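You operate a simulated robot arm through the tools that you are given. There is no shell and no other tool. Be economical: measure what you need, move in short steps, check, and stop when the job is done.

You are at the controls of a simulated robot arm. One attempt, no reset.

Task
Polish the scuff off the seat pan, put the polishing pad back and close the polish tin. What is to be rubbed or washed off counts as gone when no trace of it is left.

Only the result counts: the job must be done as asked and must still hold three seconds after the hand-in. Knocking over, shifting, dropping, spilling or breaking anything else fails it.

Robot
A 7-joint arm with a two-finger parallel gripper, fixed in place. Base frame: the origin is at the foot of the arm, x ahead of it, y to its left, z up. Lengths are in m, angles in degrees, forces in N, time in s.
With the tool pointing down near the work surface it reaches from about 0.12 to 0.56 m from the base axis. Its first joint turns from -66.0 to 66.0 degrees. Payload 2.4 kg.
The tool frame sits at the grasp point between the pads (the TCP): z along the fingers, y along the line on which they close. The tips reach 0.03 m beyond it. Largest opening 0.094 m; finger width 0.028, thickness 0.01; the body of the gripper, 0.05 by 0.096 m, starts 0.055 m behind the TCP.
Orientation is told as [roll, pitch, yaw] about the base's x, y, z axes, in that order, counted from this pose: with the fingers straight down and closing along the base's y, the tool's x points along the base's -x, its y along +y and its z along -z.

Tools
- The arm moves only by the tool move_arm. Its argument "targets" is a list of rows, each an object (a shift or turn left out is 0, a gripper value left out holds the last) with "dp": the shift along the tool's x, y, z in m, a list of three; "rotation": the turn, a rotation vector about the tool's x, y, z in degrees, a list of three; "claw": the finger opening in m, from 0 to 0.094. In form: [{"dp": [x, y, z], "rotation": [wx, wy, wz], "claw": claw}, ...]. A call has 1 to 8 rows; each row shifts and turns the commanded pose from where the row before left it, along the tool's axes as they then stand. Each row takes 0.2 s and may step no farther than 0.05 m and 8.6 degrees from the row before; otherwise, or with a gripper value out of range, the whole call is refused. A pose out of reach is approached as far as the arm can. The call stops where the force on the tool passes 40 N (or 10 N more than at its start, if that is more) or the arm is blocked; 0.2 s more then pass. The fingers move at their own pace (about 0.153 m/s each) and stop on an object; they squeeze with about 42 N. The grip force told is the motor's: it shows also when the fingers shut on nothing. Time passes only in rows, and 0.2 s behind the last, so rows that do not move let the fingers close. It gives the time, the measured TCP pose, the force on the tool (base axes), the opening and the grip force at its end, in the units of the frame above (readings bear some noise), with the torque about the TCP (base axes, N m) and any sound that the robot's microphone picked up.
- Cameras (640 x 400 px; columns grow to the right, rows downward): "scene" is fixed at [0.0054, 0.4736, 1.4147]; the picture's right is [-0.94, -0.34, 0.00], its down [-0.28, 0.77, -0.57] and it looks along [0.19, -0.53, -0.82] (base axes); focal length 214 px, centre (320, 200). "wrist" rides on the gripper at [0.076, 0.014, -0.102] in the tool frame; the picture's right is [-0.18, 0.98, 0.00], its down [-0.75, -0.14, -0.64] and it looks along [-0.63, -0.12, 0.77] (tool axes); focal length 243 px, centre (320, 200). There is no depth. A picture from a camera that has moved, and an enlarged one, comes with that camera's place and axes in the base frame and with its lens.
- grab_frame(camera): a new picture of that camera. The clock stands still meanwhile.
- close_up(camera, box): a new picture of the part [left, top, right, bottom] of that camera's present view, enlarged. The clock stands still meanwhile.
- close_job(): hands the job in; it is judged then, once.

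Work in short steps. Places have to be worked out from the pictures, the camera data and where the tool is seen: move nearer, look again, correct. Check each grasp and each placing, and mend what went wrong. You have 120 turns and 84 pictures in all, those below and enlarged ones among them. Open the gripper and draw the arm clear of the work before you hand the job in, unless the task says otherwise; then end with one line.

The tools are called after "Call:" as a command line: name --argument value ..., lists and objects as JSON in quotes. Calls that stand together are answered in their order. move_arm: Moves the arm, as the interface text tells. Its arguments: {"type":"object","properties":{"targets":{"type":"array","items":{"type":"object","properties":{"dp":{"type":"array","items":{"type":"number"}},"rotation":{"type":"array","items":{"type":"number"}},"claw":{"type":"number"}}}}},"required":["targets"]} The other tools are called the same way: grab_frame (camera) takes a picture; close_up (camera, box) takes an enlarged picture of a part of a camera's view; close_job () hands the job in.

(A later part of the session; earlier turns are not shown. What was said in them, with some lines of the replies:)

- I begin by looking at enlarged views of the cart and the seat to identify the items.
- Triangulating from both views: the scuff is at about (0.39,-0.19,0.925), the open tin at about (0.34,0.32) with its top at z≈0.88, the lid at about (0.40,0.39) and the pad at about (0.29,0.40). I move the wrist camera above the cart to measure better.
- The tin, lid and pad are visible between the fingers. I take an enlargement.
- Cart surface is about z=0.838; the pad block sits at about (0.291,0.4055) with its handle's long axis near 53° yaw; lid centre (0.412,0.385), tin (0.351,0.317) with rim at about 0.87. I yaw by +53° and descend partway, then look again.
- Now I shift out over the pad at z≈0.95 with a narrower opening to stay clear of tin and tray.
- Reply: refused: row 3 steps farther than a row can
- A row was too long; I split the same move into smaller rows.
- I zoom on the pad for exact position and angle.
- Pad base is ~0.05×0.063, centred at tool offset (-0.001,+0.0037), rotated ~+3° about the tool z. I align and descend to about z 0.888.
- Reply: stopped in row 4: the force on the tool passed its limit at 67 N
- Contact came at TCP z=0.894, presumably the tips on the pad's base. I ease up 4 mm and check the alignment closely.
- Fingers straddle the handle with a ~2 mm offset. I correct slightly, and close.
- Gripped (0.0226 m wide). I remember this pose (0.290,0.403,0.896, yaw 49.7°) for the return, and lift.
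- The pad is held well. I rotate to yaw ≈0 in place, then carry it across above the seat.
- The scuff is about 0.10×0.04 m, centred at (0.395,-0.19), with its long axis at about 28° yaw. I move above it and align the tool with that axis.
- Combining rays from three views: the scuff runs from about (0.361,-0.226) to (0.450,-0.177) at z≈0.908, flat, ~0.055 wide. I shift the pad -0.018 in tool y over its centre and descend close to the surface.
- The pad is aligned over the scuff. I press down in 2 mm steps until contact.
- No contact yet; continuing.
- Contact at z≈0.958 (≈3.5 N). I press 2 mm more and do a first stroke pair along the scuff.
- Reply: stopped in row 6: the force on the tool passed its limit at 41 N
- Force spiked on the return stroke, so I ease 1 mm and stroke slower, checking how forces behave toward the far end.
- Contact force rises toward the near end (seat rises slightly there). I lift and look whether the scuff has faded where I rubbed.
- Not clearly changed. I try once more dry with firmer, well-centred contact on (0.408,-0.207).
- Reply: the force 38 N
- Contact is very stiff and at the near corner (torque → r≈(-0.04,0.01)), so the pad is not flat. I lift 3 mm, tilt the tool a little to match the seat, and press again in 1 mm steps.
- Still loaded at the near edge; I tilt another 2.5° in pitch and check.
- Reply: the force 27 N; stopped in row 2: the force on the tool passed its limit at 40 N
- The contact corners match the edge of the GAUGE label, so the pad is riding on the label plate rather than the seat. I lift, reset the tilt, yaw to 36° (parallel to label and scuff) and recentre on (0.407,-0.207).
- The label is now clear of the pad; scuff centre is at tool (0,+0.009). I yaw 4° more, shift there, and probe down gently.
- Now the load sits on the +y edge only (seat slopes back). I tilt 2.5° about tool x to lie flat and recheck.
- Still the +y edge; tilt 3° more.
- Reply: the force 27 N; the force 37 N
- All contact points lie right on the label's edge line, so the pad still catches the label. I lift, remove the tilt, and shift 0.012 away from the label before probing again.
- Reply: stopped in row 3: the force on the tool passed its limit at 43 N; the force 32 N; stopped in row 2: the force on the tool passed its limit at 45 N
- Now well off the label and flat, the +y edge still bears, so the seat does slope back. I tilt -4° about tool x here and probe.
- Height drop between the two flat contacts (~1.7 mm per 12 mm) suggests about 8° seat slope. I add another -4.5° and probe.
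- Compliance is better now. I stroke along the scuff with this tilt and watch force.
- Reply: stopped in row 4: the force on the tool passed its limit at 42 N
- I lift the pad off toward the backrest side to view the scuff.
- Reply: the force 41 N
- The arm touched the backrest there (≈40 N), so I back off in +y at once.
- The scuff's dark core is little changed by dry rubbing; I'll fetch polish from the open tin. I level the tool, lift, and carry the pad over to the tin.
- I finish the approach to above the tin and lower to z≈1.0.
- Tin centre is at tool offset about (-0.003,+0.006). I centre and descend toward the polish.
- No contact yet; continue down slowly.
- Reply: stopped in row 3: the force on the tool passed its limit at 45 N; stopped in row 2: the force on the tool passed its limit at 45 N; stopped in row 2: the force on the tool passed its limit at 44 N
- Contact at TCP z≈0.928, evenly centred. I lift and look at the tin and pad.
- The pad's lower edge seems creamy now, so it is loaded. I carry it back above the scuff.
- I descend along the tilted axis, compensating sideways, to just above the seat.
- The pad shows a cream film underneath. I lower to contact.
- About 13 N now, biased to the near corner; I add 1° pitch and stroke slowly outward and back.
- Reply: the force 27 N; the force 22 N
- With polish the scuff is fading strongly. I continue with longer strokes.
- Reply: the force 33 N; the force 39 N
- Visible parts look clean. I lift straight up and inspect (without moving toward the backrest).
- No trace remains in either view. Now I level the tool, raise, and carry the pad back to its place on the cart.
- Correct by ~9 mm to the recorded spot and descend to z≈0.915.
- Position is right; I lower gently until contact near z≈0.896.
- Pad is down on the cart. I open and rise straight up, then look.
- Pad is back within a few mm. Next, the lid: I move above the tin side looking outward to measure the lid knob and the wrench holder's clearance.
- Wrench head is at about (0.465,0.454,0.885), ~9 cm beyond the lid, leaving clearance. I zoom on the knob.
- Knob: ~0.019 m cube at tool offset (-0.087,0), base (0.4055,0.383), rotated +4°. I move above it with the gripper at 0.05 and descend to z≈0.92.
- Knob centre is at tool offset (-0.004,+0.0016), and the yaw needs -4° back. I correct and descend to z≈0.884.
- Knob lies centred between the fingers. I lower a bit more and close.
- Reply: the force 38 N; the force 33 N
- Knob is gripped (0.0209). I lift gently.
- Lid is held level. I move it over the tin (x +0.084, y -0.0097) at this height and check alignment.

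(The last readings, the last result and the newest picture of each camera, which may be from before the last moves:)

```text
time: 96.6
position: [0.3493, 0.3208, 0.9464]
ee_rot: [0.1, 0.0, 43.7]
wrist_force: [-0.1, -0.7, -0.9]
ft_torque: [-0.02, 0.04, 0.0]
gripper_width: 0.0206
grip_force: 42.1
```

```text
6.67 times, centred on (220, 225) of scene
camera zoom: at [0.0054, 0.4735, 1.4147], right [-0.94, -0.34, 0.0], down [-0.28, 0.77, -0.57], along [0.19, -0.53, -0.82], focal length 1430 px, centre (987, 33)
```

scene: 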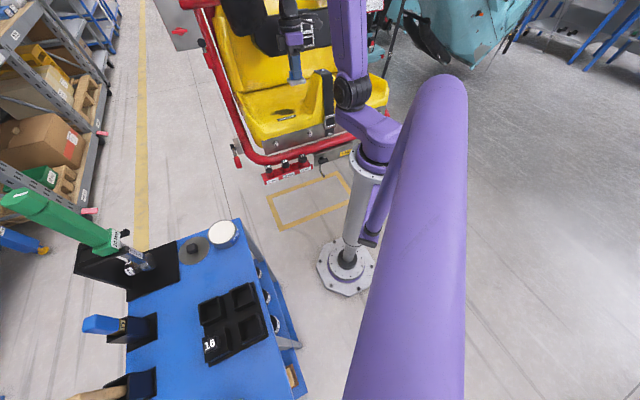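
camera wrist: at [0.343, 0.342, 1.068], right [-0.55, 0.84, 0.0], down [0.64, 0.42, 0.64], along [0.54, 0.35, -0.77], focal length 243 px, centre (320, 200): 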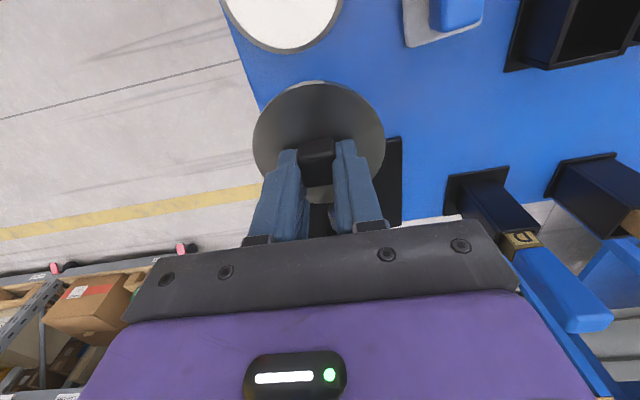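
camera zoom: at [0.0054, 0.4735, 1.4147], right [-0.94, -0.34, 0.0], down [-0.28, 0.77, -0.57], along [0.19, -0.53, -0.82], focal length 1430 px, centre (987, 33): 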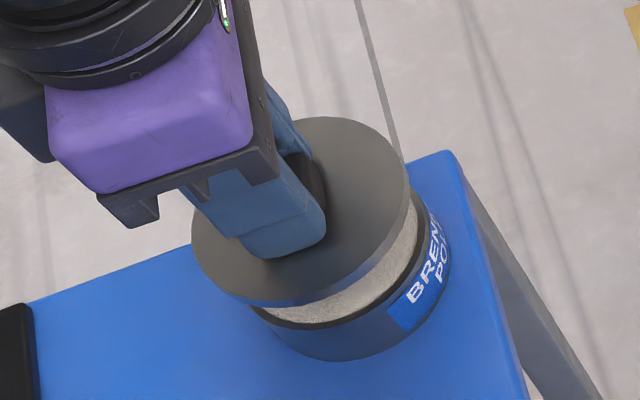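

Alignment estimates agree within a few mm. I lower to a few mm above the rim and recheck there, where parallax is small.

Call:
move_arm --targets '[{"dp": [-0.0015, 0.001, 0.015]}, {"dp": [0, 0, 0.009]}, {}]'

Call:
close_up --camera "wrist" --box '[220, 40, 420, 220]'

Call:
close_up --camera "scene" --box '[190, 205, 250, 255]'

```text
time: 97.4
position: [0.3506, 0.3204, 0.9208]
ee_rot: [0.1, 0.0, 43.7]
wrist_force: [0.0, 1.3, 0.0]
ft_torque: [0.02, 0.04, 0.0]
gripper_width: 0.0206
grip_force: 41.8
```

```text
2.22 times, centred on (320, 130) of wrist
camera zoom: at [0.2873, 0.2784, 1.0242], right [-0.55, 0.84, 0.0], down [0.64, 0.42, 0.64], along [0.54, 0.35, -0.77], focal length 539 px, centre (320, 356)
```

zoom: 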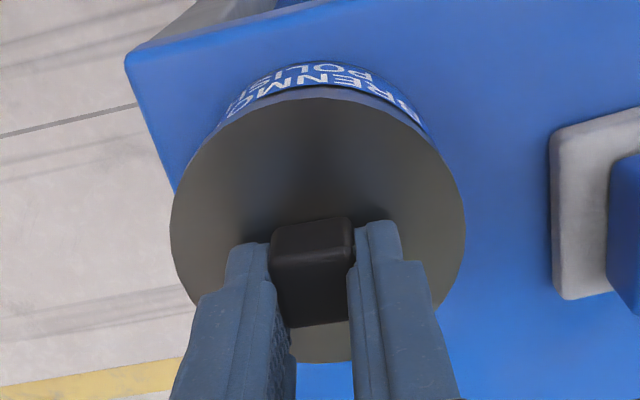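

```text
8.00 times, centred on (220, 230) of scene
camera zoom: at [0.0054, 0.4736, 1.4147], right [-0.94, -0.34, 0.0], down [-0.28, 0.77, -0.57], along [0.19, -0.53, -0.82], focal length 1716 px, centre (1120, -40)
```

zoom: 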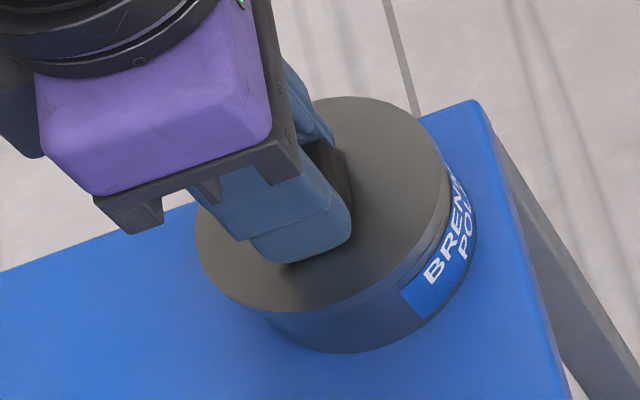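

Lid is nearly concentric; scene suggests ~2 mm correction. I apply it and lower to contact.

Call:
move_arm --targets '[{"dp": [0.0012, 0.0018, 0.001]}, {"dp": [0, 0, 0.002]}, {}]'

Call:
move_arm --targets '[{"dp": [0, 0, 0.001]}, {"dp": [0, 0, 0.001]}, {}]'

Call:
move_arm --targets '[{"dp": [0, 0, 0.001]}, {}]'

```text
time: 98.2
position: [0.3498, 0.321, 0.9183]
ee_rot: [0.1, -0.1, 43.6]
wrist_force: [-0.9, -0.4, 0.1]
ft_torque: [0.03, 0.0, 0.0]
gripper_width: 0.0204
grip_force: 41.6
```

```text
time: 99.0
position: [0.3489, 0.3213, 0.9175]
ee_rot: [0.1, 0.0, 43.7]
wrist_force: [-0.6, -1.0, 0.1]
ft_torque: [-0.01, 0.01, 0.01]
gripper_width: 0.0206
grip_force: 42.0
```

```text
time: 99.6
position: [0.3492, 0.3203, 0.9152]
ee_rot: [0.1, 0.0, 43.7]
wrist_force: [0.6, -0.6, 0.0]
ft_torque: [0.0, 0.01, -0.02]
gripper_width: 0.0207
grip_force: 42.4
```

Call:
move_arm --targets '[{"dp": [0, 0, 0.001]}, {}]'

Call:
move_arm --targets '[{"dp": [0, 0, 0.001]}, {}]'

Call:
close_up --camera "scene" --box '[190, 205, 250, 255]'

```text
time: 100.2
position: [0.3492, 0.3203, 0.9172]
ee_rot: [0.1, 0.0, 43.7]
wrist_force: [-5.0, -11.2, 29.1]
ft_torque: [0.02, -0.32, -0.02]
gripper_width: 0.0204
grip_force: 41.0
heard: snap
```

```text
time: 100.5
position: [0.3487, 0.3196, 0.9166]
ee_rot: [-0.1, 0.2, 43.8]
wrist_force: [-4.2, -4.5, 10.3]
ft_torque: [0.07, -0.13, -0.01]
gripper_width: 0.0205
grip_force: 42.4
stopped in row 1: the force on the tool passed its limit at 45 N (the readings are from after the stop); the commanded pose is now the measured one
```

```text
8.00 times, centred on (220, 230) of scene
camera zoom: at [0.0052, 0.4733, 1.4147], right [-0.94, -0.34, 0.0], down [-0.28, 0.77, -0.57], along [0.19, -0.53, -0.82], focal length 1716 px, centre (1120, -40)
```

zoom: 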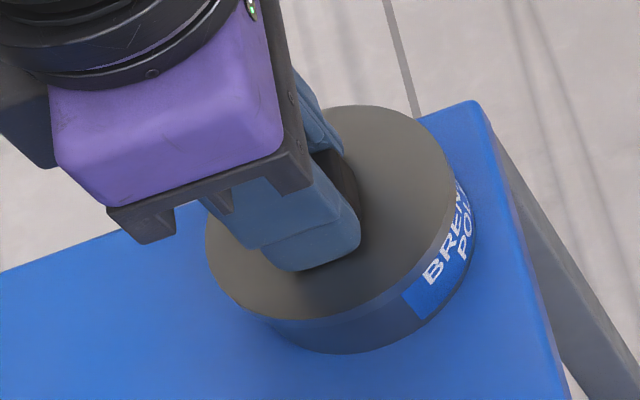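

The lid snapped on ("snap"). I release the knob and rise straight up.

Call:
move_arm --targets '[{"claw": 0.045}, {}, {"dp": [0, 0, -0.01]}, {"dp": [0, 0, -0.03]}, {"dp": [0.01, 0, -0.045]}, {"dp": [0.03, 0, -0.035]}, {"dp": [0.04, 0, -0.03]}, {"dp": [0.03, 0, -0.02]}]'

Call:
close_up --camera "scene" --box '[140, 185, 300, 285]'

Call:
grab_frame --camera "wrist"

Call:
close_up --camera "scene" --box '[240, 60, 340, 130]'

```text
time: 102.3
position: [0.2697, 0.2411, 1.0851]
ee_rot: [0.1, -0.1, 43.6]
wrist_force: [-0.1, -0.6, 0.3]
ft_torque: [0.02, 0.0, 0.02]
gripper_width: 0.0451
grip_force: 0.0
```

```text
4.00 times, centred on (220, 235) of scene
camera zoom: at [0.0054, 0.4736, 1.4147], right [-0.94, -0.34, 0.0], down [-0.28, 0.77, -0.57], along [0.19, -0.53, -0.82], focal length 858 px, centre (720, 60)
```

zoom: 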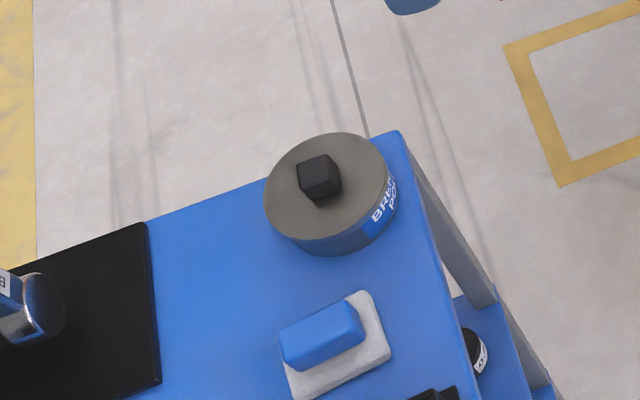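

```text
13 pictures are left
camera wrist: at [0.2072, 0.1988, 1.1881], right [-0.55, 0.84, 0.0], down [0.64, 0.42, 0.64], along [0.54, 0.35, -0.77], focal length 243 px, centre (320, 200)
```

wrist: 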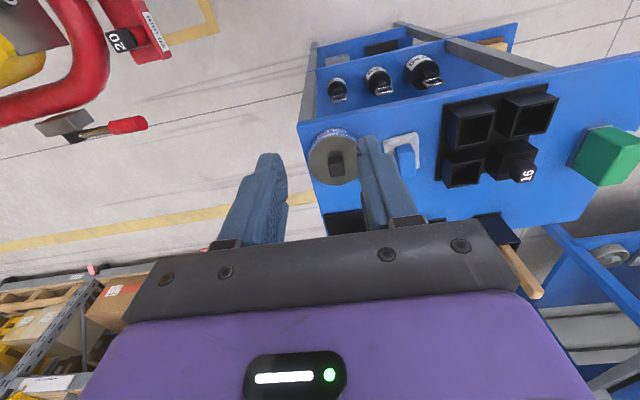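

```text
5.71 times, centred on (290, 95) of scene
camera zoom: at [0.0054, 0.4736, 1.4147], right [-0.94, -0.34, 0.0], down [-0.28, 0.77, -0.57], along [0.19, -0.53, -0.82], focal length 1226 px, centre (491, 800)
```

zoom: 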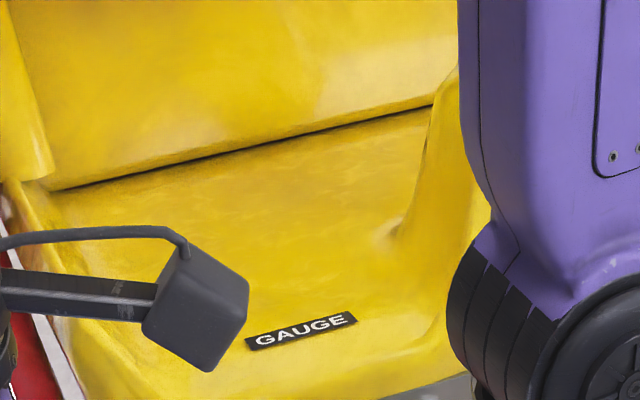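

The tin is closed, the pad is on its spot, the seat is clean and the arm is clear with an open gripper. I hand in.

Call:
close_job

```text
The job is handed in.
```

I polished the scuff off the seat pan and saw no trace left in either camera. The pad is back within about 3 mm of its original spot, and the polish tin is closed with the lid snapped on. The arm bumped the backrest once (about 40 N) while lifting off, and the GAUGE label still showed in the same place afterwards.
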